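You operate a simulated robot arm through the tools that you are given. There is no shell and no other tool. Be economical: measure what you need, move in short steps, check, and stop when the job is done.

The job below is to be done with a simulated robot arm. You get a single attempt, and the scene is never put back.

Task
Blow the dust off the white analyser's lens with the blower bulb.
Fine: It is off; leave it off. Lift the white lid, touch the lens with no finger, put the bulb back. Shut the lid on the clean lens, then slide the shelf home and latch it. The lamp block breaks by a knock or squeeze; drop nothing, keep fingers out of lid and slide. Set down upright: blower bulb.

The check looks at the end state, three seconds after you hand in, the way a careful person would. Anything else that was tipped, shoved, dropped, spilled or broken makes it a failure. A push-on lid holds only when it is set on centred and level and pressed home; a screw cap is set on level and turned clockwise until tight.

Robot
A 6-joint arm with a two-finger parallel gripper on a trunk, on a base that drives. Base frame: it is fixed to the floor where the robot stands at the start and does not move with it; the origin is under the middle of the robot, x ahead of it, y to its left, z up. Readings come in mm, rad, newtons and seconds.
With the tool pointing down near the work surface it reaches from about 180 to 840 mm from the robot's upright axis, wherever it stands. Its first joint turns from -2.897 to 2.897 rad. Places, roughly: blue toggle [800, -100, 1400]; grey toggle [900, -100, 1000]; lower panel latch [400, 200, 700]; lower panel shelf [700, 100, 700]; lower screen latch [900, -400, 700]; silver toggle [1200, -700, 800]; upper panel latch [900, 200, 1000]; upper screen latch [900, -400, 1000]; white lid [600, 0, 800]; white toggle [500, 100, 800]. Payload 3.91 kg.
The TCP is the grasp point between the finger pads, 30 mm short of the fingertips. In the tool frame z runs along the fingers and y along their closing line. Largest opening 110 mm; finger width 20, thickness 10; the body of the gripper, 48 by 112 mm, starts 55 mm behind the TCP.
Orientation is that of the tool frame in the base frame, as a unit quaternion [x, y, z, w]. With the fingers straight down and closing along the base's y, the tool's x points along the base's -x, its y along +y and its z along -z.

Tools
- The arm moves only by the tool servo_tool. Its argument "commands" is text: rows parted by semicolons, each of 7 numbers parted by spaces: the opening, from 0 (shut) to 1 (fully open), then the shift along the tool's x, y, z in units of 50 mm (1.0 is 50 mm), then the turn, a rotation vector about the tool's x, y, z in units of 6 degrees (1.0 is 6 degrees). In form: jaw dx dy dz ax ay az; .... A call has 1 to 8 rows; each row shifts and turns the commanded pose from where the row before left it, along the tool's axes as they then stand. A call with a number of a shift or a turn outside -1 to 1 is refused whole. A row lasts 0.2 s, in which the tool goes at most 50 mm and 0.15 rad; a call with a longer step from one row to the next is refused whole, and so is a gripper value outside its range. A pose out of reach is approached as far as the arm can. The call stops where the force on the tool passes 90 N (or 10 N more than at its start, if that is more) or the arm is blocked; 0.2 s more then pass. The fingers move at their own pace (about 108 mm/s each) and stop on an object; they squeeze with about 41 N. The grip force told is the motor's: it shows also when the fingers shut on nothing. Time passes only in rows, and 0.2 s behind the last, so rows that do not move let the fingers close. It gives the time, the measured TCP pose, the force on the tool (base axes), the opening and the grip force at its end, in the units of the frame above (readings bear some noise), with the torque about the TCP (base axes, N m) and any sound that the robot's microphone picked up, and new pictures: "pictures" is both (left out), scene, wrist or none.
- Cameras (640 x 400 px; columns grow to the right, rows downward): "scene" is now at [-96.9, -37.4, 1522.2]; the picture's right is [-0.43, -0.90, 0.00], its down [-0.65, 0.31, -0.69] and it looks along [0.63, -0.30, -0.72] (base axes); focal length 294 px, centre (320, 200). "wrist" rides on the gripper at [77, 7, -114] in the tool frame; the picture's right is [-0.09, 1.00, 0.00], its down [-0.80, -0.07, -0.59] and it looks along [-0.59, -0.05, 0.80] (tool axes); focal length 270 px, centre (320, 200). There is no depth. A picture from a camera that has moved, and an enlarged one, comes with that camera's place and axes in the base frame and with its lens.
- lift_body(by): slides the trunk up (or, below 0, down) by that many mm; the arm and the scene camera ride with it, the base frame stays. It gives what a move gives, with no picture.
- roll_base(legs): drives the robot by 1 to 6 legs, each [ahead, left, turn to the left] in mm, mm and rad, along the robot's own axes; the way and the turn of a leg run together, so that a leg with both is an arc; at most 1500 mm and 3.142 rad a leg. The arm and the cameras ride along, it lands a little off, and it stops where it bumps. It gives what a move gives, and a new picture of the scene camera.
- head_to(pan, tilt): turns the head with the scene camera to pan (to the left, within 1.501 rad either way) and tilt (down, from -0.506 to 1.204), counted from straight ahead of the robot. It gives what a move gives, and a new picture of the scene camera.
- enlarge(camera, box): a new picture of the part [left, top, right, bottom] of that camera's present view, enlarged. No time passes.
- hand_in(): hands the job in; it is judged then, once.

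Go step by step. Nothing tells you exact positions but the pictures and the camera data: compare them with the known pose of the tool, close in by small moves and look again before you grip or let go. The budget is 120 turns and 260 pictures, counting those below and the enlarged ones. Unless the task says otherwise, let go and move clear before handing in, and close with one line.

The tools are called after "Request:" as name(argument=value, ...) on one line, values as JSON. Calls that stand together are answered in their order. servo_tool: Moves the arm, as the interface text tells. Its arguments: {"type":"object","properties":{"commands":{"type":"string"},"pictures":{"type":"string","enum":["both","scene","wrist","none"]}},"required":["commands"]} The other tools are called the same way: lift_body (by) slides the trunk up or down; roll_base (legs) drives the base; head_to (pan, tilt) turns the head that bears the scene camera; enlarge (camera, box) takes an enlarged picture of a part of a camera's view; hand_in () hands the job in.

At the start:

```text
clock: 0.0
ee_pos: [387.3, -204.4, 1203.4]
tcp_rot: [0.0, 1.0, -0.001, 0.0]
contact_force: [-0.6, 0.2, 0.3]
wrist_torque: [-0.03, -0.01, -0.02]
gripper_width: 109.8
grasp_force: 0.1
trunk travel left (down, up): [-475.0, 65.0]
robot x, y, heading: [2.9, 2.1, -0.002]
head pan, tilt: [-0.449, 0.803]
```

scene: 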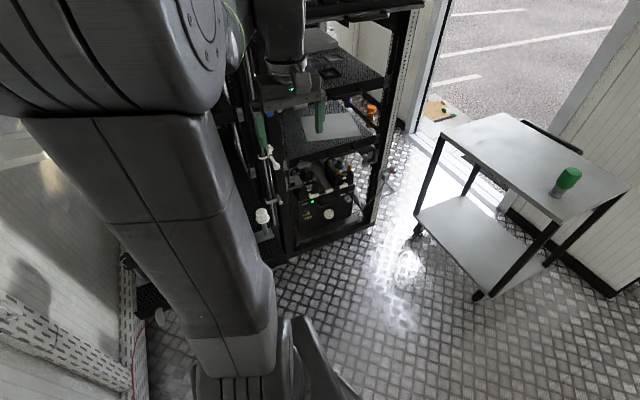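
wrist: 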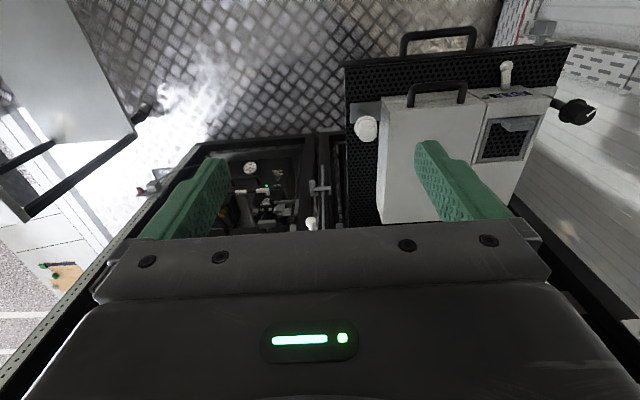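

I see a rack with the analyser shelf pulled out under the gripper, and a cart with a green object to the right. I'll look around with the head first to find the bulb and the analyser.

Request:
head_to(pan=0.3, tilt=0.7)

Request:
enlarge(camera="wrist", box=[320, 20, 620, 240])

```text
clock: 1.1
ee_pos: [387.3, -203.2, 1202.7]
tcp_rot: [0.0, 1.0, 0.0, -0.001]
contact_force: [-0.4, 0.6, 0.2]
wrist_torque: [-0.01, -0.01, -0.01]
gripper_width: 109.8
grasp_force: 0.1
trunk travel left (down, up): [-475.0, 65.0]
robot x, y, heading: [4.9, -2.0, -0.001]
head pan, tilt: [0.3, 0.7]
camera scene: at [-88.3, 22.5, 1530.7], right [0.29, -0.96, 0.0], down [-0.62, -0.19, -0.76], along [0.73, 0.23, -0.64], focal length 294 px, centre (320, 200)
```

scene: 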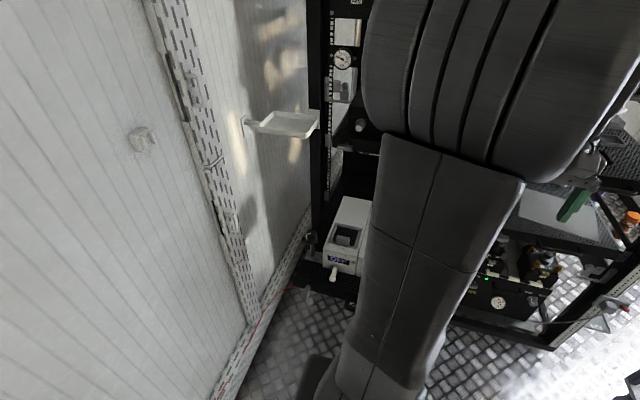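

```text
1.82 times, centred on (470, 130) of wrist
camera zoom: at [310.9, -197.4, 1317.4], right [0.09, 1.0, 0.0], down [0.8, -0.07, 0.59], along [0.59, -0.05, -0.8], focal length 491 px, centre (47, 327)
```

zoom: 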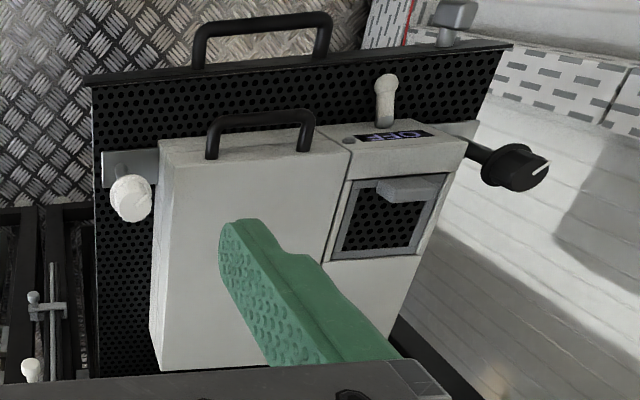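

The arm hides much of the view. I'll look right toward the cart and rack.

Request:
head_to(pan=-0.75, tilt=0.6)

```text
clock: 2.4
ee_pos: [388.4, -205.5, 1203.2]
tcp_rot: [0.0, 1.0, 0.001, 0.0]
contact_force: [-0.4, 0.2, 0.1]
wrist_torque: [-0.02, -0.01, 0.01]
gripper_width: 109.8
grasp_force: 0.0
trunk travel left (down, up): [-475.0, 65.0]
robot x, y, heading: [-1.9, 1.3, 0.0]
head pan, tilt: [-0.75, 0.6]
camera scene: at [-104.8, -62.8, 1539.3], right [-0.68, -0.73, 0.0], down [-0.41, 0.39, -0.83], along [0.6, -0.56, -0.57], focal length 294 px, centre (320, 200)
```

scene: 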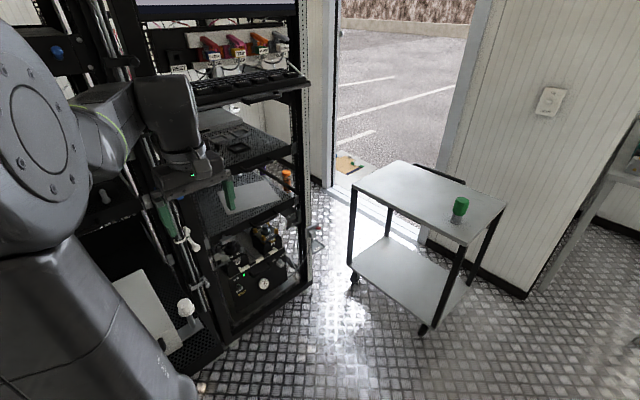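

Request:
enlarge(camera="scene", box=[400, 170, 520, 245])

Request:
enlarge(camera="scene", box=[180, 90, 340, 190])

Request:
enlarge(camera="scene", box=[140, 20, 320, 132])

```text
5.33 times, centred on (460, 208) of scene
camera zoom: at [-104.8, -62.8, 1539.3], right [-0.68, -0.73, 0.0], down [-0.41, 0.39, -0.83], along [0.6, -0.56, -0.57], focal length 1570 px, centre (-427, 160)
```

zoom: 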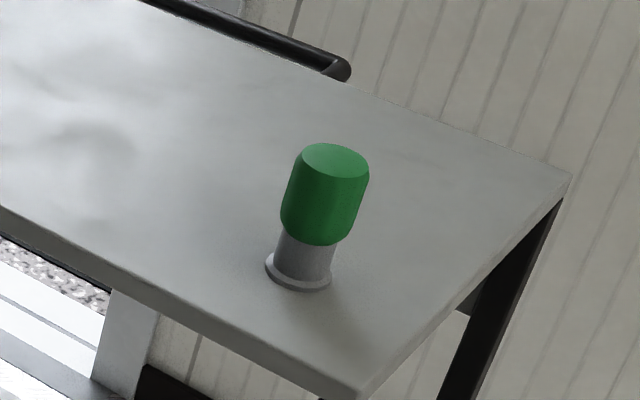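

```text
4.00 times, centred on (260, 140) of scene
camera zoom: at [-104.8, -62.8, 1539.3], right [-0.68, -0.73, 0.0], down [-0.41, 0.39, -0.83], along [0.6, -0.56, -0.57], focal length 1177 px, centre (560, 440)
```

zoom: 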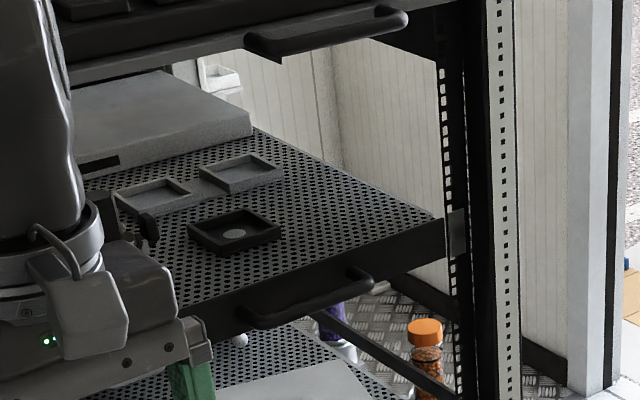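

```text
3.56 times, centred on (230, 76) of scene
camera zoom: at [-104.8, -62.8, 1539.3], right [-0.68, -0.73, 0.0], down [-0.41, 0.39, -0.83], along [0.6, -0.56, -0.57], focal length 1046 px, centre (640, 641)
```

zoom: 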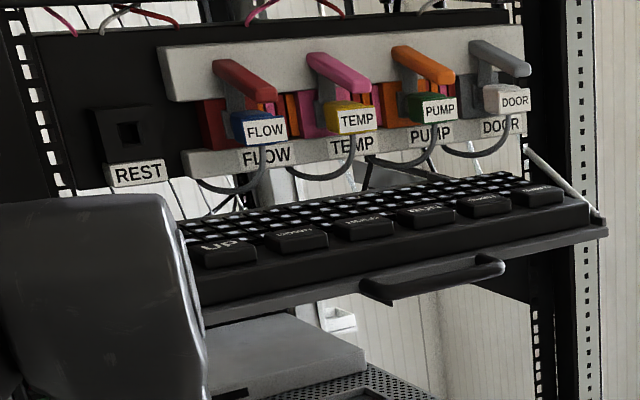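

The green piece on the cart looks like the blower bulb. I'll turn the robot toward the cart to inspect it with the wrist and scene cameras.

Request:
roll_base(legs=[[0, 0, -1.3]])

Request:
head_to(pan=0.0, tilt=0.6)

```text
clock: 6.0
ee_pos: [-86.2, -429.7, 1202.5]
tcp_rot: [0.598, 0.802, 0.0, 0.0]
contact_force: [-0.7, 0.4, 0.2]
wrist_torque: [-0.02, 0.01, 0.01]
gripper_width: 109.9
grasp_force: 0.0
trunk travel left (down, up): [-475.0, 65.0]
robot x, y, heading: [-2.3, -0.6, -1.278]
head pan, tilt: [-0.75, 0.6]
camera scene: at [-87.3, 81.4, 1539.3], right [-0.89, 0.45, 0.0], down [0.25, 0.51, -0.83], along [-0.37, -0.74, -0.56], focal length 294 px, centre (320, 200)
```

scene: 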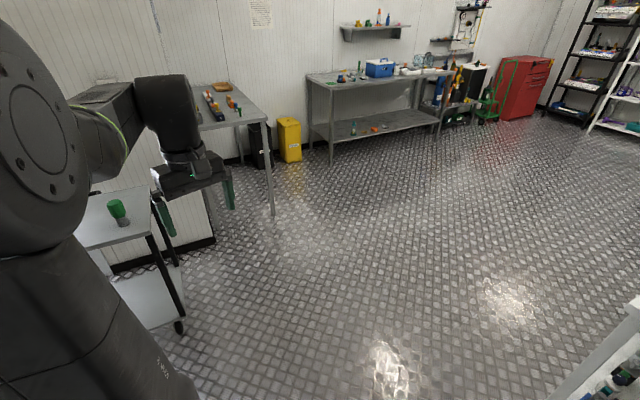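

```text
clock: 7.1
ee_pos: [-86.7, -428.9, 1203.6]
tcp_rot: [0.598, 0.801, 0.0, 0.0]
contact_force: [0.6, -0.4, -0.4]
wrist_torque: [0.0, 0.0, 0.02]
gripper_width: 110.1
grasp_force: 0.0
trunk travel left (down, up): [-475.0, 65.0]
robot x, y, heading: [-2.3, 1.7, -1.281]
head pan, tilt: [0.0, 0.6]
camera scene: at [-22.7, 75.7, 1539.3], right [-0.96, -0.28, 0.0], down [-0.16, 0.54, -0.83], along [0.23, -0.79, -0.56], focal length 294 px, centre (320, 200)
```

scene: 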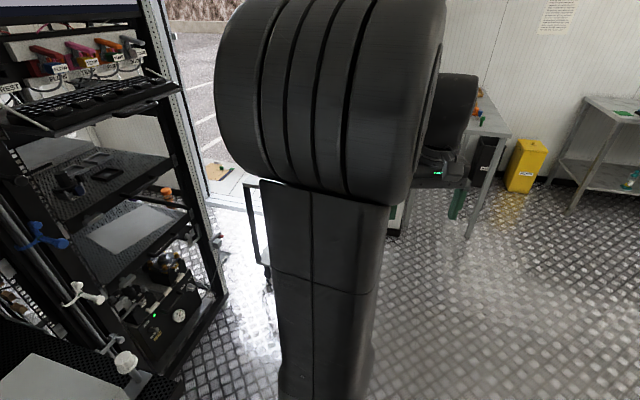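

Triangulation puts the green bulb near [148, -907, 920]. I'll check other benches for a rival candidate before choosing.

Request:
head_to(pan=-0.75, tilt=0.5)

Request:
enlarge(camera="scene", box=[300, 20, 500, 145])

Request:
enlarge(camera="scene", box=[80, 100, 280, 270])

Request:
enlarge(camera="wrist", box=[0, 0, 640, 400])

```text
clock: 8.2
ee_pos: [-86.1, -428.2, 1203.3]
tcp_rot: [0.598, 0.801, 0.0, 0.0]
contact_force: [-0.1, -0.1, 0.0]
wrist_torque: [0.0, -0.03, 0.0]
gripper_width: 110.1
grasp_force: 0.1
trunk travel left (down, up): [-475.0, 65.0]
robot x, y, heading: [-1.6, 0.3, -1.28]
head pan, tilt: [-0.75, 0.499]
camera scene: at [-88.3, 79.0, 1548.4], right [-0.9, 0.45, 0.0], down [0.21, 0.43, -0.88], along [-0.39, -0.79, -0.48], focal length 294 px, centre (320, 200)
```

scene: 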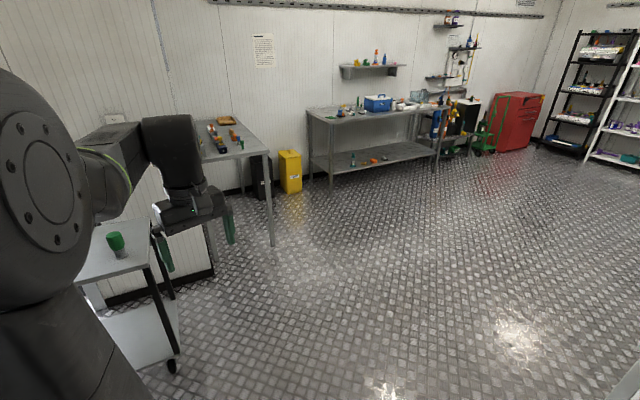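

```text
3.20 times, centred on (400, 82) of scene
camera zoom: at [-88.3, 79.0, 1548.4], right [-0.9, 0.45, 0.0], down [0.21, 0.43, -0.88], along [-0.39, -0.79, -0.48], focal length 942 px, centre (64, 576)
```

zoom: 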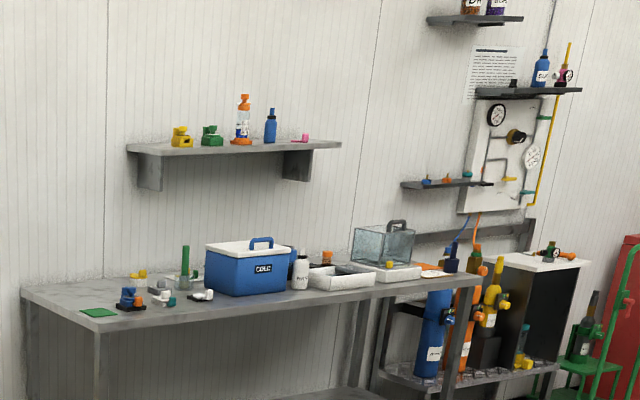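

```text
2.35 times, centred on (180, 185) of scene
camera zoom: at [-88.3, 79.0, 1548.4], right [-0.9, 0.45, 0.0], down [0.21, 0.43, -0.88], along [-0.39, -0.79, -0.48], focal length 693 px, centre (649, 235)
```

zoom: 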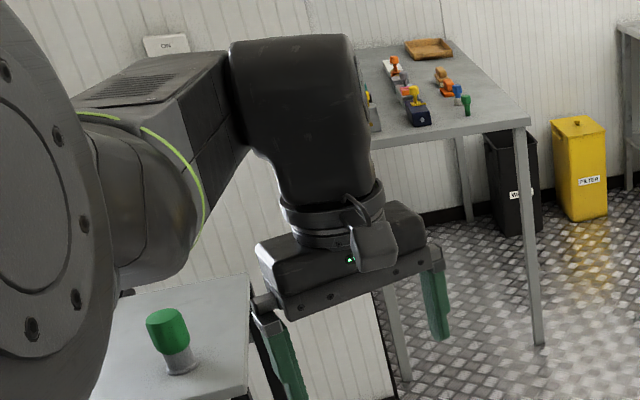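

```text
1.00 times, centred on (320, 200) of wrist (not enlarged: the box is as wide or as high as the picture)
camera zoom: at [-100.7, -353.3, 1317.5], right [0.98, 0.2, 0.0], down [0.16, -0.79, 0.59], along [0.12, -0.58, -0.8], focal length 270 px, centre (320, 200)
```

zoom: 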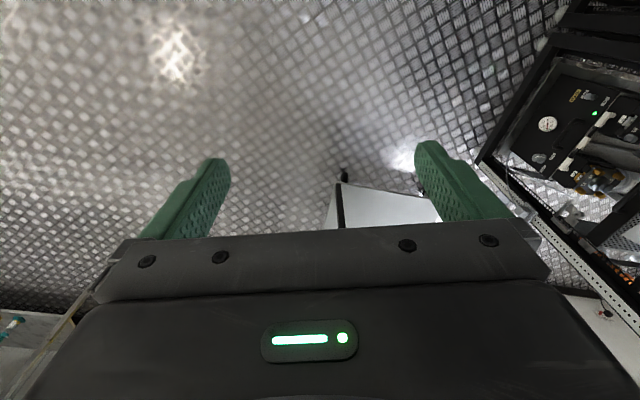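

The cart bulb is the candidate. The lid comes first, so I turn back to the analyser and inspect it with the wrist camera.

Request:
roll_base(legs=[[0, 0, 1.28]])

Request:
servo_tool(commands="1 0 0.9 0 0 0 0; 1 0 0.9 0 0 0 0; 1 0 0.9 0 0 0 0; 1 0 0.9 0 0 0 0; 1 0 0.9 0 0 0 0; 1 0 0 0 0 0 0", pictures="wrist")

```text
clock: 11.7
ee_pos: [382.3, -213.6, 1202.6]
tcp_rot: [0.012, 1.0, -0.001, 0.0]
contact_force: [-0.3, 0.0, 0.3]
wrist_torque: [0.02, -0.04, 0.0]
gripper_width: 109.9
grasp_force: 0.0
trunk travel left (down, up): [-475.0, 65.0]
robot x, y, heading: [-1.6, -0.7, -0.024]
head pan, tilt: [-0.75, 0.499]
camera scene: at [-104.3, -62.0, 1548.4], right [-0.7, -0.71, 0.0], down [-0.34, 0.33, -0.88], along [0.63, -0.61, -0.48], focal length 294 px, centre (320, 200)
```

scene: 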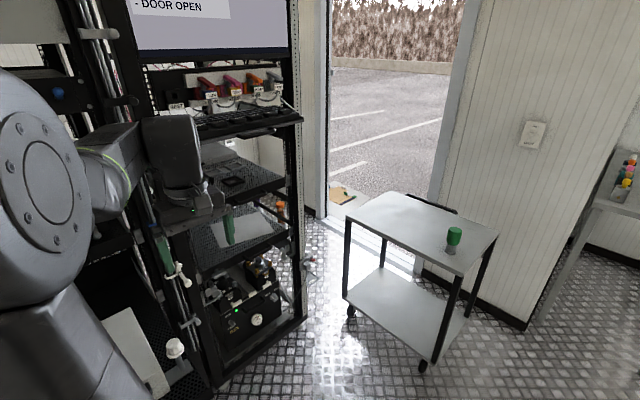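

```text
clock: 13.1
ee_pos: [385.9, 10.0, 1204.8]
tcp_rot: [0.012, 1.0, -0.001, 0.001]
contact_force: [-0.5, 0.1, 0.0]
wrist_torque: [-0.03, 0.02, -0.02]
gripper_width: 110.0
grasp_force: 0.1
trunk travel left (down, up): [-475.0, 65.0]
robot x, y, heading: [2.3, -1.1, -0.027]
head pan, tilt: [-0.75, 0.499]
camera wrist: at [309.9, 18.4, 1318.1], right [0.11, 0.99, 0.0], down [0.8, -0.09, 0.59], along [0.59, -0.07, -0.8], focal length 270 px, centre (320, 200)
```

wrist: 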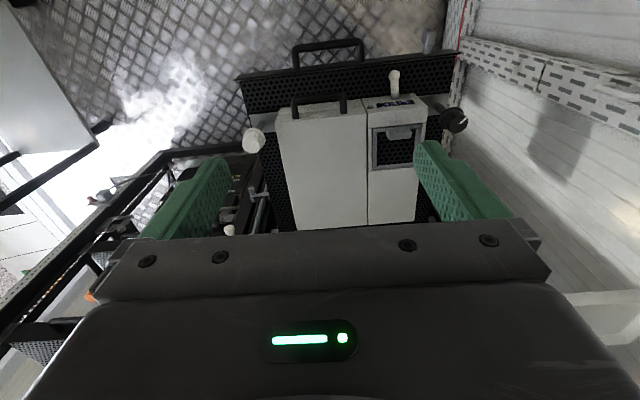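

Handle of the lid is around x 475, y -47..45, z 830. I'll drop down and tilt for a frontal look.

Request:
servo_tool(commands="1 0.6 0 0.7 0 -0.8 0; 1 0.6 0 0.7 0 -0.8 0; 1 0.4 0 0.7 0 -0.8 0; 1 0 0 0.7 0 -0.8 0; 1 0 0 0.7 0 0 0;1 0 0 0 0 0 0", pictures="wrist")

Request:
enlarge(camera="wrist", box=[200, 60, 480, 240])

```text
clock: 14.5
ee_pos: [337.7, 13.9, 1026.4]
tcp_rot: [0.012, 0.986, -0.002, 0.166]
contact_force: [-0.1, -0.1, 0.7]
wrist_torque: [-0.01, -0.01, -0.02]
gripper_width: 110.1
grasp_force: 0.0
trunk travel left (down, up): [-475.0, 65.0]
robot x, y, heading: [-1.4, 1.3, -0.027]
head pan, tilt: [-0.75, 0.499]
camera wrist: at [229.2, 24.1, 1109.0], right [0.11, 0.99, 0.03], down [0.56, -0.08, 0.83], along [0.82, -0.07, -0.56], focal length 270 px, centre (320, 200)
```

wrist: 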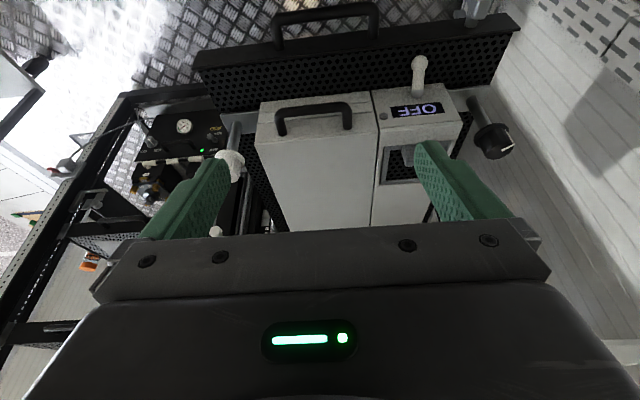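

```text
2.22 times, centred on (340, 150) of wrist
camera zoom: at [229.2, 24.1, 1109.0], right [0.11, 0.99, 0.03], down [0.56, -0.08, 0.83], along [0.82, -0.07, -0.56], focal length 601 px, centre (276, 311)
```

zoom: 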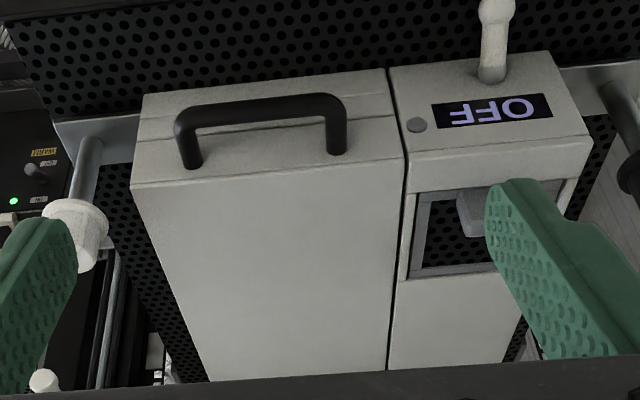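

The lid handle bar sits at about x 438, y -45..42, z 828, sticking 38 mm out of the lid's front face; the hinge should be at the rear. I'll turn the tool so that it closes fore-and-aft, tilted about 45° forward.

Request:
servo_tool(commands="1 0 0 0 0 0 1; 1 0 0 0 0 0 1; 1 0 0 0 0 0 1; 1 0 0 0 0 0 1; 1 0 0 0 0 0 1; 1 0 0 0 0 0 1; 1 0 0 0 0 0 1; 1 0 0 0 0 0 1", pictures="none")

Request:
servo_tool(commands="1 0 0 0 0 0 1; 1 0 0 0 0 0 1; 1 0 0 0 0 0 1; 1 0 0 0 0 0 1; 1 0 0 0 0 0 1; 1 0 0 0 0 0 1; 1 0 0 0 0 0 1; 1 0 0 0 0 0 0", pictures="wrist")

```text
clock: 16.3
ee_pos: [336.6, 13.8, 1026.5]
tcp_rot: [0.413, 0.895, 0.066, 0.153]
contact_force: [-0.3, 0.7, -0.1]
wrist_torque: [-0.02, -0.03, 0.02]
gripper_width: 109.7
grasp_force: 0.2
trunk travel left (down, up): [-475.0, 65.0]
robot x, y, heading: [2.1, 0.6, -0.023]
head pan, tilt: [-0.75, 0.499]
```

```text
clock: 18.1
ee_pos: [337.6, 11.0, 1025.6]
tcp_rot: [0.706, 0.688, 0.116, 0.12]
contact_force: [0.2, 0.2, -0.3]
wrist_torque: [0.01, -0.01, 0.01]
gripper_width: 109.7
grasp_force: 0.0
trunk travel left (down, up): [-475.0, 65.0]
robot x, y, heading: [-0.1, -1.4, -0.02]
head pan, tilt: [-0.75, 0.499]
camera wrist: at [308.4, 90.1, 1136.5], right [0.94, -0.11, 0.33], down [-0.28, -0.79, 0.54], along [0.2, -0.6, -0.78], focal length 270 px, centre (320, 200)
```

wrist: 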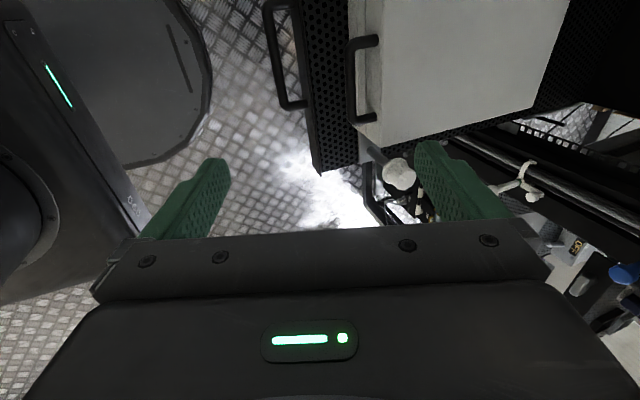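

Request:
servo_tool(commands="0.3 0 0 0 -1 0 0; 0.3 0 0 0 -1 0 0; 0.3 0 0 0 -1 0 0; 0.3 0 0 0 -1 0 0; 0.3 -0.1 -0.7 0.3 -0.3 0 0; 0.3 -0.1 -0.7 0.5 0 0 0; 0.3 0 0 0.5 0 0 0; 0.3 0 0 0 0 0 0", pictures="wrist")

```text
clock: 19.6
ee_pos: [357.9, -23.0, 1096.5]
tcp_rot: [0.663, 0.636, 0.275, 0.284]
contact_force: [0.9, 0.2, 0.0]
wrist_torque: [0.04, 0.02, -0.05]
gripper_width: 33.1
grasp_force: 0.0
out of reach, approached as far as the arm can: row 3, 4, 5, 6, 7
trunk travel left (down, up): [-475.0, 65.0]
robot x, y, heading: [-1.1, 2.8, -0.02]
head pan, tilt: [-0.75, 0.499]
stopped in row 7: the arm was blocked; the commanded pose is now the measured one
camera wrist: at [283.5, 57.5, 1180.7], right [0.68, -0.12, 0.72], down [-0.51, -0.78, 0.35], along [0.52, -0.61, -0.59], focal length 270 px, centre (320, 200)
```

wrist: 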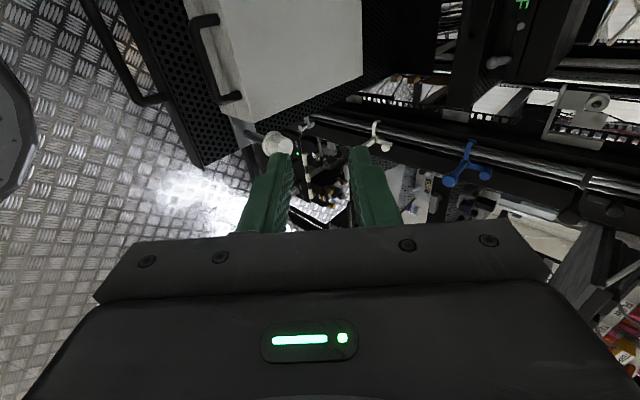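

Too cramped at 45°; a 20° tilt suffices. I tilt back and move above the handle.

Request:
servo_tool(commands="0.3 0 0 0 1 0 0; 0.3 0 0 0 1 0 0; 0.3 0 0 0 1 0 0; 0.3 0 0 0 1 0 0; 0.3 0 0 0 0.3 0 0; 0.3 0.4 0 0.6 0 0 0; 0.3 0 0 0.8 0 0 0; 0.3 0 0 0 0 0 0", pictures="wrist")

```text
clock: 21.4
ee_pos: [385.0, -5.0, 1033.4]
tcp_rot: [0.709, 0.68, 0.13, 0.132]
contact_force: [0.1, -0.8, -0.2]
wrist_torque: [0.03, 0.03, -0.03]
gripper_width: 33.2
grasp_force: 0.1
out of reach, approached as far as the arm can: row 1
trunk travel left (down, up): [-475.0, 65.0]
robot x, y, heading: [1.4, -3.7, -0.025]
head pan, tilt: [-0.75, 0.499]
camera wrist: at [351.9, 74.0, 1142.7], right [0.92, -0.13, 0.36], down [-0.32, -0.79, 0.52], along [0.22, -0.6, -0.77], focal length 270 px, centre (320, 200)
```

wrist: 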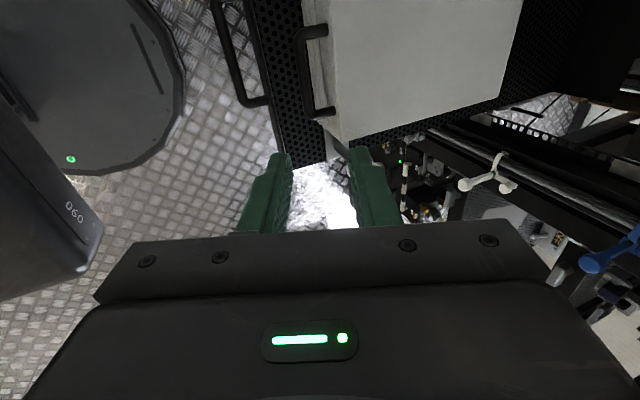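

Request:
servo_tool(commands="0.3 0.1 -0.2 0.9 0 0 0; 0.3 0 -0.2 0.9 0 0 0; 0.3 0 0 0.7 0 0 0; 0.3 0 0 0 0 0 0", pictures="wrist")

Request:
enlarge(camera="wrist", box=[200, 80, 440, 230])

```text
clock: 22.4
ee_pos: [392.1, -0.0, 964.3]
tcp_rot: [0.709, 0.68, 0.13, 0.131]
contact_force: [0.2, 0.0, 0.3]
wrist_torque: [0.0, -0.01, -0.04]
gripper_width: 33.0
grasp_force: 0.0
out of reach, approached as far as the arm can: row 2, 3
trunk travel left (down, up): [-475.0, 65.0]
robot x, y, heading: [-4.9, -0.3, -0.022]
head pan, tilt: [-0.75, 0.499]
camera wrist: at [361.7, 78.3, 1074.4], right [0.92, -0.13, 0.36], down [-0.31, -0.79, 0.52], along [0.22, -0.6, -0.77], focal length 270 px, centre (320, 200)
```

wrist: 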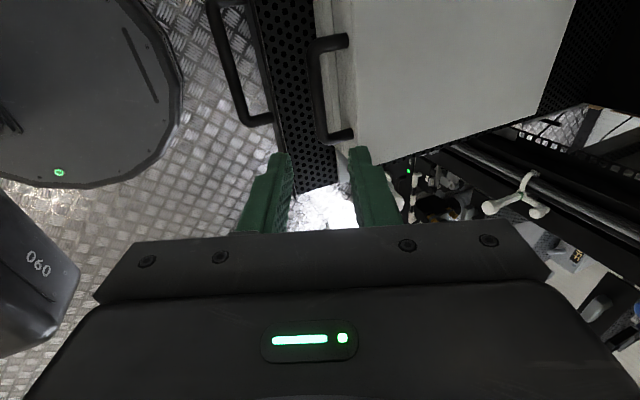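

```text
2.67 times, centred on (320, 155) of wrist
camera zoom: at [361.7, 78.3, 1074.4], right [0.92, -0.13, 0.36], down [-0.31, -0.79, 0.52], along [0.22, -0.6, -0.77], focal length 721 px, centre (320, 320)
```

zoom: 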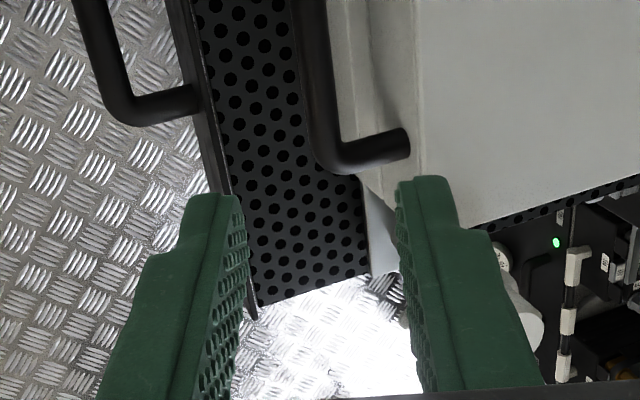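

The arm is too high for this; I back off a bit, lower the trunk, and re-approach.

Request:
servo_tool(commands="0.3 0 0 -0.7 0 0 0; 0.3 0 0 -0.6 0 0 0; 0.3 0 0 0 0 0 0", pictures="none")

Request:
lift_body(by=-150)

Request:
enlarge(camera="wrist", box=[0, 0, 640, 400])

```text
clock: 23.2
ee_pos: [370.9, 2.3, 1027.6]
tcp_rot: [0.709, 0.68, 0.13, 0.132]
contact_force: [0.8, 0.2, -0.3]
wrist_torque: [0.02, 0.0, 0.0]
gripper_width: 33.0
grasp_force: 0.1
trunk travel left (down, up): [-475.0, 65.0]
robot x, y, heading: [0.6, -1.2, -0.024]
head pan, tilt: [-0.75, 0.499]
```

```text
clock: 24.9
ee_pos: [371.2, 1.1, 878.1]
tcp_rot: [0.709, 0.68, 0.129, 0.132]
contact_force: [0.4, 0.2, 0.2]
wrist_torque: [-0.01, 0.02, -0.02]
gripper_width: 33.1
grasp_force: 0.2
trunk travel left (down, up): [-325.0, 215.0]
robot x, y, heading: [1.8, 1.0, -0.021]
head pan, tilt: [-0.75, 0.499]
```

```text
1.00 times, centred on (320, 200) of wrist (not enlarged: the box is as wide or as high as the picture)
camera zoom: at [338.7, 79.7, 987.3], right [0.92, -0.13, 0.36], down [-0.31, -0.79, 0.52], along [0.22, -0.6, -0.77], focal length 270 px, centre (320, 200)
```

zoom: 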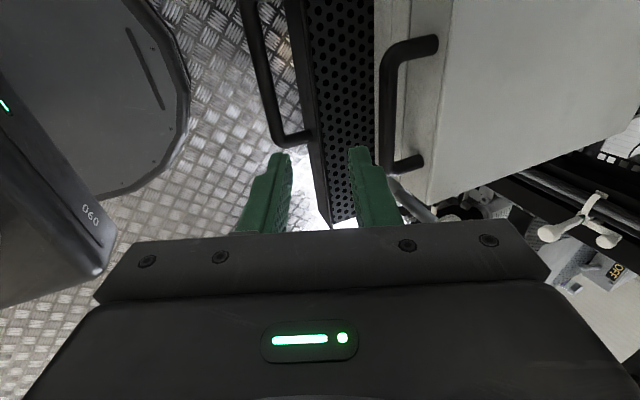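

Bar is at roughly x 449, z 820 (ray nearly parallel to my approach). I shift over it and advance partway with a narrow opening.

Request:
servo_tool(commands="0.23 0 0.5 -0.2 0 0 0; 0.23 0 0.52 0 0 0 0; 0.23 0 0 0.4 0 0 0; 0.23 0 0 0.3 0 0 0; 0.23 0 0 0 0 0 0", pictures="wrist")

Request:
enlarge(camera="wrist", box=[230, 100, 430, 225])

```text
clock: 26.1
ee_pos: [426.7, -1.7, 874.1]
tcp_rot: [0.71, 0.68, 0.13, 0.132]
contact_force: [-0.2, 0.3, -0.6]
wrist_torque: [0.03, 0.0, -0.03]
gripper_width: 25.4
grasp_force: 0.2
trunk travel left (down, up): [-325.0, 215.0]
robot x, y, heading: [-2.1, -0.1, -0.024]
head pan, tilt: [-0.75, 0.499]
camera wrist: at [395.3, 76.9, 981.8], right [0.92, -0.13, 0.36], down [-0.31, -0.79, 0.52], along [0.22, -0.6, -0.77], focal length 270 px, centre (320, 200)
```

wrist: 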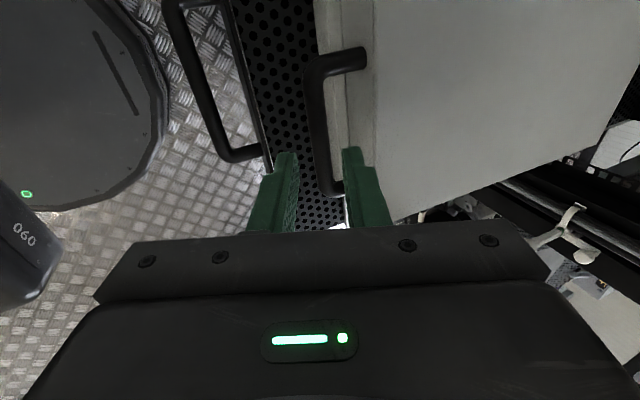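

```text
3.20 times, centred on (330, 162) of wrist
camera zoom: at [395.3, 76.9, 981.8], right [0.92, -0.13, 0.36], down [-0.31, -0.79, 0.52], along [0.22, -0.6, -0.77], focal length 865 px, centre (288, 320)
```

zoom: 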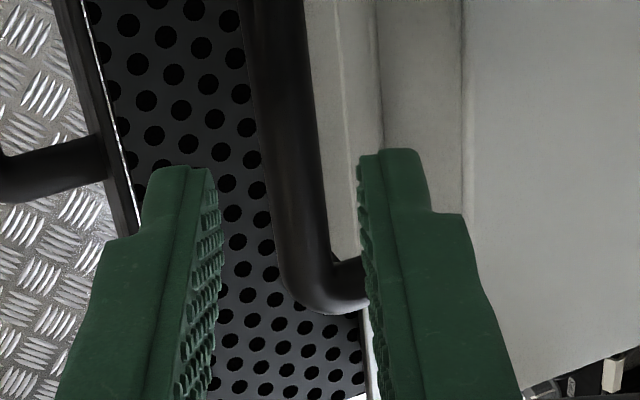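

Alignment is good, the bar lies midway between the fingers. I advance to straddle it.

Request:
servo_tool(commands="0.23 0 0 0.3 0 0 0; 0.23 0 0 0.3 0 0 0; 0.23 0 0 0.24 0 0 0; 0.23 0 0 0 0 0 0", pictures="wrist")

Request:
enlarge(camera="wrist", box=[230, 100, 430, 225])

```text
clock: 27.1
ee_pos: [442.9, -0.6, 833.6]
tcp_rot: [0.709, 0.68, 0.13, 0.131]
contact_force: [-0.5, -0.2, -0.3]
wrist_torque: [-0.02, 0.0, 0.01]
gripper_width: 25.3
grasp_force: 0.0
trunk travel left (down, up): [-325.0, 215.0]
robot x, y, heading: [0.4, -0.5, -0.03]
head pan, tilt: [-0.75, 0.499]
camera wrist: at [410.7, 77.0, 942.6], right [0.92, -0.13, 0.36], down [-0.31, -0.79, 0.52], along [0.22, -0.6, -0.77], focal length 270 px, centre (320, 200)
```

wrist: 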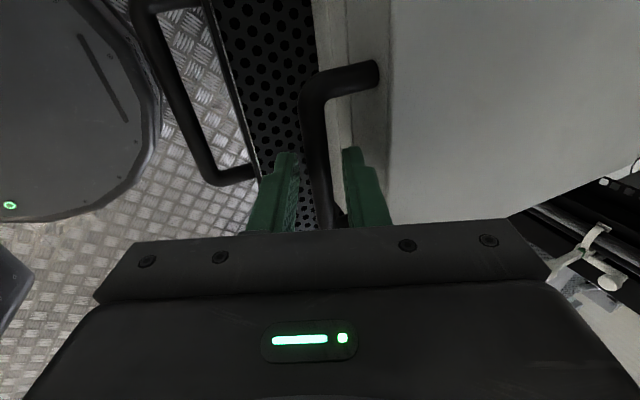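

```text
3.20 times, centred on (330, 162) of wrist
camera zoom: at [410.7, 77.0, 942.6], right [0.92, -0.13, 0.36], down [-0.31, -0.79, 0.52], along [0.22, -0.6, -0.77], focal length 865 px, centre (288, 320)
```

zoom: 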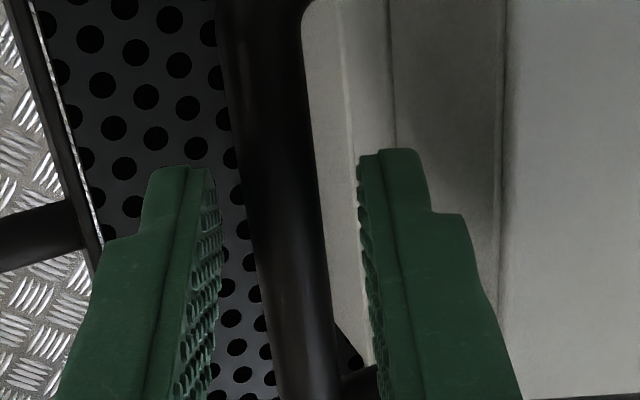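

Request:
servo_tool(commands="0.15 0 0 0 0 0 0; 0.05 0 0 0 0 0 0; 0.0 0 0 0 0 0 0; 0 0 0 0 0 0 0", pictures="wrist")

```text
clock: 28.1
ee_pos: [442.2, -1.6, 833.6]
tcp_rot: [0.709, 0.68, 0.129, 0.133]
contact_force: [2.1, -0.4, 0.2]
wrist_torque: [-0.45, -0.01, 0.88]
gripper_width: 13.2
grasp_force: 45.4
trunk travel left (down, up): [-325.0, 215.0]
robot x, y, heading: [1.8, 1.0, -0.023]
head pan, tilt: [-0.75, 0.499]
camera wrist: at [410.8, 77.0, 942.8], right [0.92, -0.13, 0.36], down [-0.31, -0.79, 0.52], along [0.22, -0.6, -0.77], focal length 270 px, centre (320, 200)
```

wrist: 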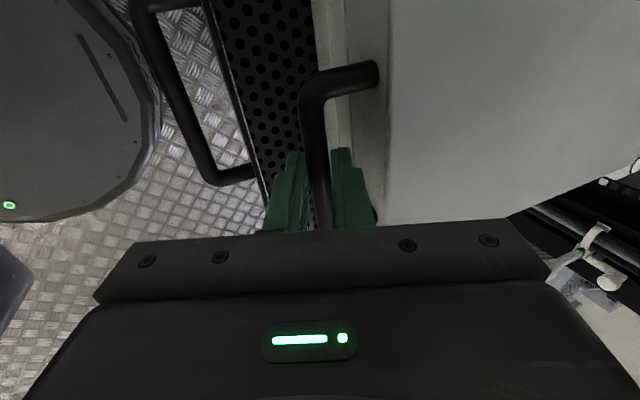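

Gripped. I lift the front a little along the assumed hinge arc and check.

Request:
servo_tool(commands="0 0 0.08 -0.17 0 0 0; 0 0 0.08 -0.17 0 0 0; 0 0 0.08 -0.17 0 0 0; 0 0 0 0 0 0 0", pictures="wrist")

```text
clock: 29.1
ee_pos: [445.6, -1.7, 862.1]
tcp_rot: [0.709, 0.681, 0.129, 0.133]
contact_force: [18.5, 2.2, -2.4]
wrist_torque: [-0.29, -0.36, 0.91]
gripper_width: 13.1
grasp_force: 45.1
trunk travel left (down, up): [-325.0, 215.0]
robot x, y, heading: [1.5, -2.3, -0.029]
head pan, tilt: [-0.75, 0.499]
camera wrist: at [414.1, 77.0, 971.2], right [0.92, -0.13, 0.36], down [-0.31, -0.79, 0.52], along [0.22, -0.6, -0.77], focal length 270 px, centre (320, 200)
```

wrist: 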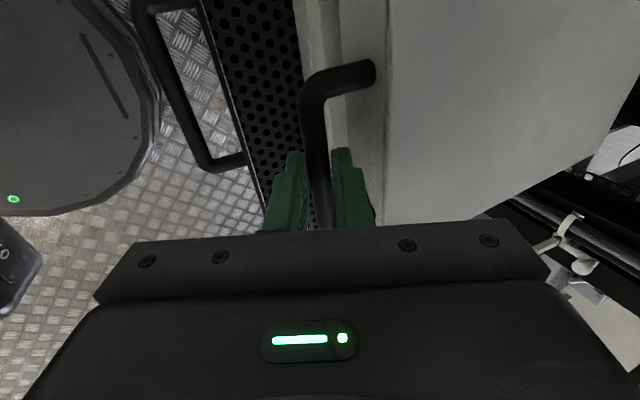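

It hinges at the back. I continue along the arc, watching the force.

Request:
servo_tool(commands="0 0 0.31 -0.36 0 0 0; 0 0 0.31 -0.36 0 0 0; 0 0 0 0 0 0 0", pictures="none")

```text
clock: 29.9
ee_pos: [459.0, -0.5, 907.0]
tcp_rot: [0.709, 0.681, 0.129, 0.131]
contact_force: [-4.1, 7.0, -0.1]
wrist_torque: [-0.02, 0.18, 1.03]
gripper_width: 12.8
grasp_force: 44.6
trunk travel left (down, up): [-325.0, 215.0]
robot x, y, heading: [0.5, 3.4, -0.025]
head pan, tilt: [-0.75, 0.499]
```

Request:
servo_tool(commands="0 0 0.333 -0.313 0 0 0; 0 0 0.333 -0.313 0 0 0; 0 0 0.404 -0.269 0 0 0; 0 0 0.404 -0.269 0 0 0; 0 0 0 0 0 0 0", pictures="wrist")

```text
clock: 31.1
ee_pos: [508.1, -2.1, 988.0]
tcp_rot: [0.709, 0.681, 0.128, 0.132]
contact_force: [-0.8, 14.6, -0.3]
wrist_torque: [0.24, 0.01, 1.08]
gripper_width: 12.8
grasp_force: 45.2
trunk travel left (down, up): [-325.0, 215.0]
robot x, y, heading: [-2.1, 0.1, -0.022]
head pan, tilt: [-0.75, 0.499]
camera wrist: at [476.4, 76.3, 1097.9], right [0.92, -0.13, 0.36], down [-0.31, -0.79, 0.53], along [0.22, -0.6, -0.77], focal length 270 px, centre (320, 200)
```

wrist: 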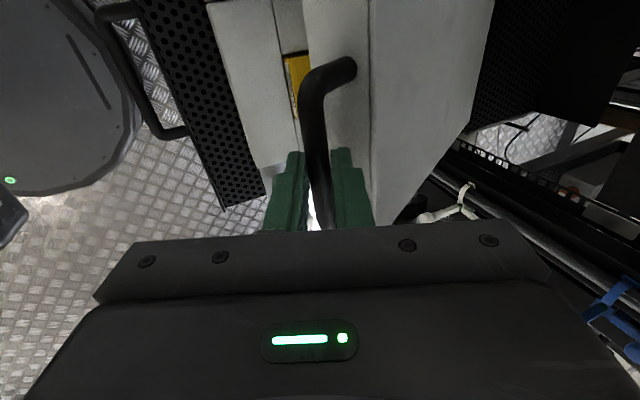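

Request:
servo_tool(commands="0 0.1 0.445 -0.195 0 0 0; 0 0.02 0.445 -0.195 0 0 0; 0 0.02 0.472 -0.115 0 0 0; 0 0.02 0.472 -0.115 0 0 0; 0 0.02 0.485 -0.031 0 0 0; 0 0.02 0.485 -0.031 0 0 0; 0 0 0 0 0 0 0", pictures="wrist")

```text
clock: 32.8
ee_pos: [625.5, -1.2, 1071.8]
tcp_rot: [0.71, 0.68, 0.13, 0.131]
contact_force: [1.0, -11.7, -1.0]
wrist_torque: [-0.89, -0.1, 0.63]
gripper_width: 12.7
grasp_force: 45.3
trunk travel left (down, up): [-325.0, 215.0]
robot x, y, heading: [3.3, -0.2, -0.024]
head pan, tilt: [-0.75, 0.499]
camera wrist: at [594.5, 75.9, 1180.8], right [0.92, -0.13, 0.36], down [-0.31, -0.79, 0.52], along [0.22, -0.6, -0.77], focal length 270 px, centre (320, 200)
```

wrist: 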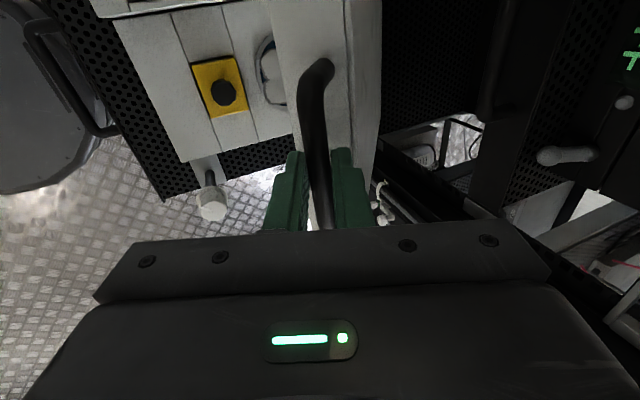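

The lens area is becoming visible with a yellow-plate item beside it. I continue opening to about 95°.

Request:
servo_tool(commands="0 -0.06 0.483 0.054 0 0 0; 0 0.02 0.483 0.054 0 0 0; 0 0.02 0.465 0.137 0 0 0; 0 0.02 0.465 0.137 0 0 0; 0 0 0 0 0 0 0", pictures="wrist")

```text
clock: 34.0
ee_pos: [720.2, -1.5, 1084.8]
tcp_rot: [0.71, 0.681, 0.129, 0.13]
contact_force: [2.3, 3.7, -2.7]
wrist_torque: [-0.19, -0.06, 0.93]
gripper_width: 12.9
grasp_force: 45.2
trunk travel left (down, up): [-325.0, 215.0]
robot x, y, heading: [-0.7, 3.1, -0.027]
head pan, tilt: [-0.75, 0.499]
camera wrist: at [689.2, 75.4, 1195.2], right [0.92, -0.13, 0.36], down [-0.31, -0.79, 0.53], along [0.22, -0.6, -0.77], focal length 270 px, centre (320, 200)
```

wrist: 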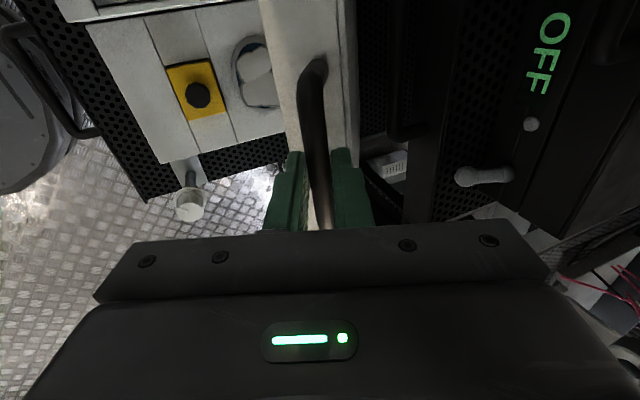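

Request:
servo_tool(commands="0 0.02 0.435 0.215 0 0 0; 0 0.02 0.435 0.215 0 0 0; 0 0.01 0.2 0.125 0 0 0; 0 0 0 0 0 0 0", pictures="wrist")

```text
clock: 35.0
ee_pos: [778.5, -3.1, 1091.2]
tcp_rot: [0.709, 0.678, 0.136, 0.139]
contact_force: [-4.0, -0.5, 44.0]
wrist_torque: [-0.87, -0.83, 0.97]
gripper_width: 12.5
grasp_force: 45.0
trunk travel left (down, up): [-325.0, 215.0]
robot x, y, heading: [1.6, -1.3, -0.022]
head pan, tilt: [-0.75, 0.499]
camera wrist: at [744.7, 74.8, 1198.9], right [0.92, -0.13, 0.38], down [-0.33, -0.79, 0.52], along [0.23, -0.6, -0.77], focal length 270 px, centre (320, 200)
```

wrist: 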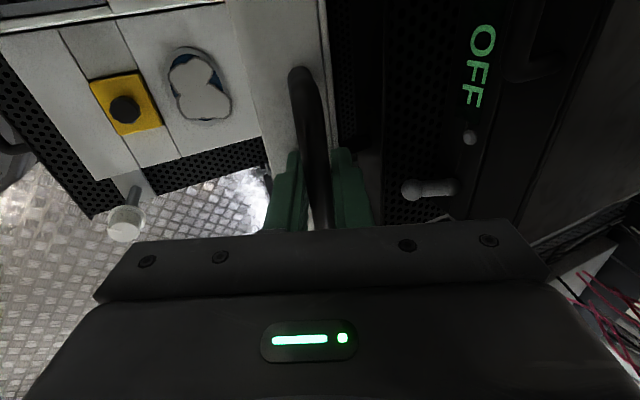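

The lid is past vertical (about 96°). The upward force shows the fingertips touching its face; I relieve by rising slightly, then open the fingers slowly and see if it stays.

Request:
servo_tool(commands="0 0 0 -0.12 0 0 0; 0.12 0 0 0 0 0 0; 0.16 0 0 0 0 0 0; 0.23 0 0 0 0 0 0; 0.23 0 0 0 0 0 0", pictures="wrist")

```text
clock: 36.1
ee_pos: [775.6, -3.7, 1089.1]
tcp_rot: [0.709, 0.68, 0.13, 0.133]
contact_force: [-4.8, -3.5, 26.3]
wrist_torque: [0.0, -0.19, 0.19]
gripper_width: 22.1
grasp_force: 0.0
trunk travel left (down, up): [-325.0, 215.0]
robot x, y, heading: [-0.0, -3.2, -0.024]
head pan, tilt: [-0.75, 0.499]
camera wrist: at [743.8, 74.5, 1197.7], right [0.92, -0.13, 0.36], down [-0.32, -0.79, 0.52], along [0.22, -0.6, -0.77], focal length 270 px, centre (320, 200)
```

wrist: 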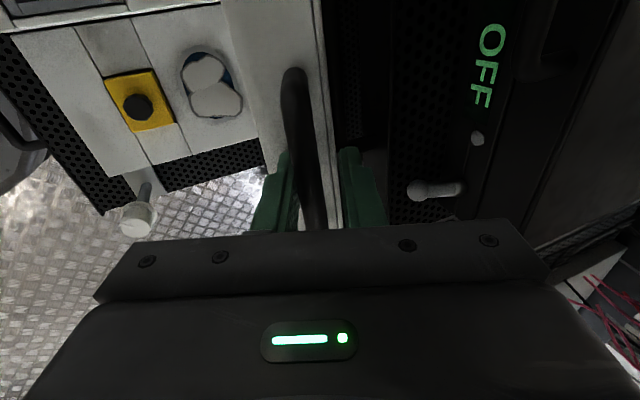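

Request:
servo_tool(commands="0.23 0 0 -0.2 0 0 0; 0.25 0 0 -0.3 0 0 0; 0.25 0 0 -0.6 0 0 0; 0.25 0 0 -0.6 0 0 0; 0.25 0 0 0 0 0 0", pictures="wrist")

```text
clock: 37.4
ee_pos: [747.3, -1.7, 1165.2]
tcp_rot: [0.709, 0.681, 0.128, 0.131]
contact_force: [0.6, 0.5, 0.7]
wrist_torque: [0.01, 0.0, -0.02]
gripper_width: 27.6
grasp_force: 0.1
trunk travel left (down, up): [-325.0, 215.0]
robot x, y, heading: [1.6, -1.5, -0.023]
head pan, tilt: [-0.75, 0.499]
camera wrist: at [715.7, 76.3, 1275.1], right [0.92, -0.13, 0.36], down [-0.31, -0.79, 0.53], along [0.22, -0.6, -0.77], focal length 270 px, centre (320, 200)
```

wrist: 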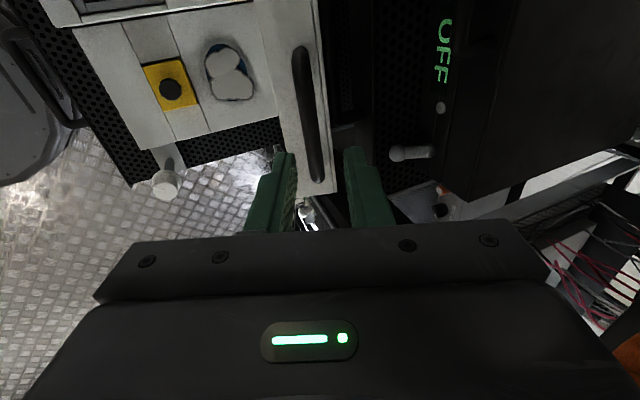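

The lid stays open. I look closely at the lens and the yellow item.

Request:
enlarge(camera="wrist", box=[60, 0, 340, 175])

Request:
servo_tool(commands="0.5 0 -0.9 -0.4 0 0 0; 0.5 0 -0.9 -0.2 0 0 0; 0.5 0 -0.9 0 0 0 0; 0.5 0 -0.9 0 0 0 0; 0.5 0 -0.9 0 0 0 0; 0.5 0 0 0 0 0 0", pictures="wrist")

```text
2.29 times, centred on (200, 88) of wrist
camera zoom: at [715.7, 76.3, 1275.1], right [0.92, -0.13, 0.36], down [-0.31, -0.79, 0.53], along [0.22, -0.6, -0.77], focal length 618 px, centre (594, 457)
```

zoom: 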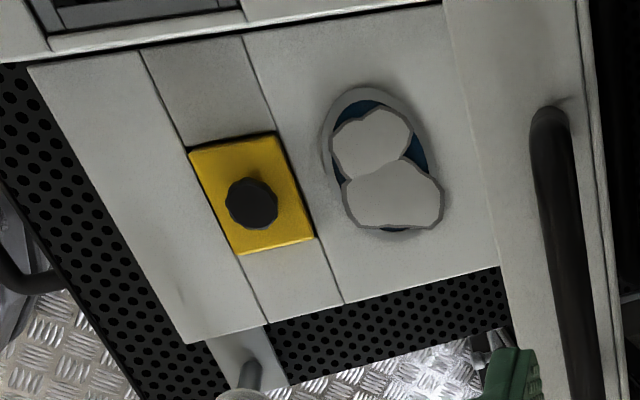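

```text
clock: 38.8
ee_pos: [526.1, 5.6, 1111.0]
tcp_rot: [0.71, 0.68, 0.13, 0.131]
contact_force: [0.2, -0.5, 0.7]
wrist_torque: [0.0, 0.01, -0.02]
gripper_width: 55.3
grasp_force: 0.2
trunk travel left (down, up): [-325.0, 215.0]
robot x, y, heading: [-0.9, 2.7, -0.025]
head pan, tilt: [-0.75, 0.499]
camera wrist: at [495.3, 84.5, 1220.3], right [0.92, -0.13, 0.36], down [-0.32, -0.79, 0.52], along [0.22, -0.6, -0.77], focal length 270 px, centre (320, 200)
```

wrist: 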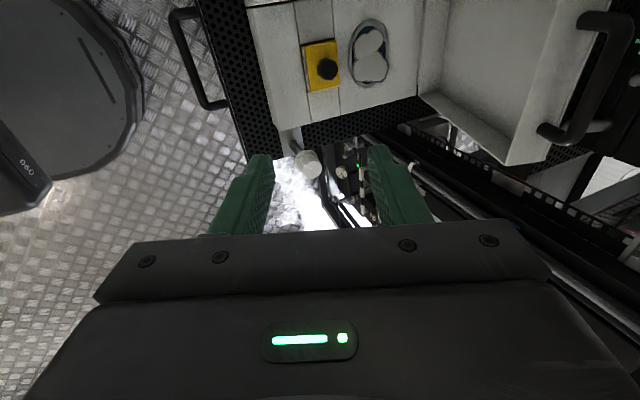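

I note the shelf has slid in about 90 mm while opening (lens is now near [741, 0, 787]); that's the direction it must go anyway. Now I straighten the tool to point down for the bulb.

Request:
servo_tool(commands="0.8 0 -0.5 -0.5 0.89 0 0; 0.8 0 -0.5 -0.5 0.89 0 0; 0.8 0 0 0 0.89 0 -1; 0.8 0 0 0 0.89 0 -1; 0.8 0 0 0 0 0 -1; 0.8 0 0 0 0 0 -1; 0.8 0 0 0 0 0 -1; 0.8 0 0 0 0 0 -1", pictures="none")

Request:
servo_tool(commands="0.8 0 0 0 0 0 -1; 0.8 0 0 0 0 0 -1; 0.8 0 0 0 0 0 -1; 0.8 0 0 0 0 0 -1; 0.8 0 0 0 0 0 -1; 0.8 0 0 0 0 0 -1; 0.8 0 0 0 0 0 -1; 0.8 0 0 0 0 0 -1", pictures="wrist")

```text
clock: 40.5
ee_pos: [464.2, 9.8, 1142.8]
tcp_rot: [0.472, 0.882, -0.007, 0.004]
contact_force: [-0.3, 0.0, 1.3]
wrist_torque: [0.02, 0.03, -0.01]
gripper_width: 88.1
grasp_force: 0.1
trunk travel left (down, up): [-325.0, 215.0]
robot x, y, heading: [-1.0, 0.3, -0.028]
head pan, tilt: [-0.75, 0.499]
```

```text
clock: 42.4
ee_pos: [463.7, 9.0, 1143.4]
tcp_rot: [0.073, 0.997, -0.008, 0.001]
contact_force: [0.4, -0.2, 0.5]
wrist_torque: [0.02, 0.02, 0.03]
gripper_width: 88.1
grasp_force: 0.0
trunk travel left (down, up): [-325.0, 215.0]
robot x, y, heading: [-3.0, 0.9, -0.029]
head pan, tilt: [-0.75, 0.499]
camera wrist: at [388.9, 28.9, 1257.7], right [0.23, 0.97, -0.01], down [0.78, -0.18, 0.6], along [0.58, -0.15, -0.8], focal length 270 px, centre (320, 200)
```

wrist: 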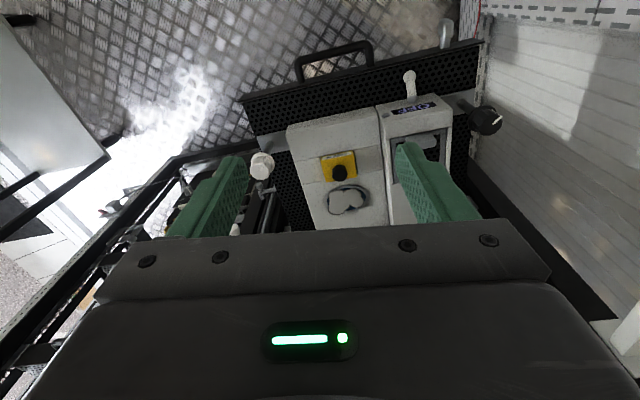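

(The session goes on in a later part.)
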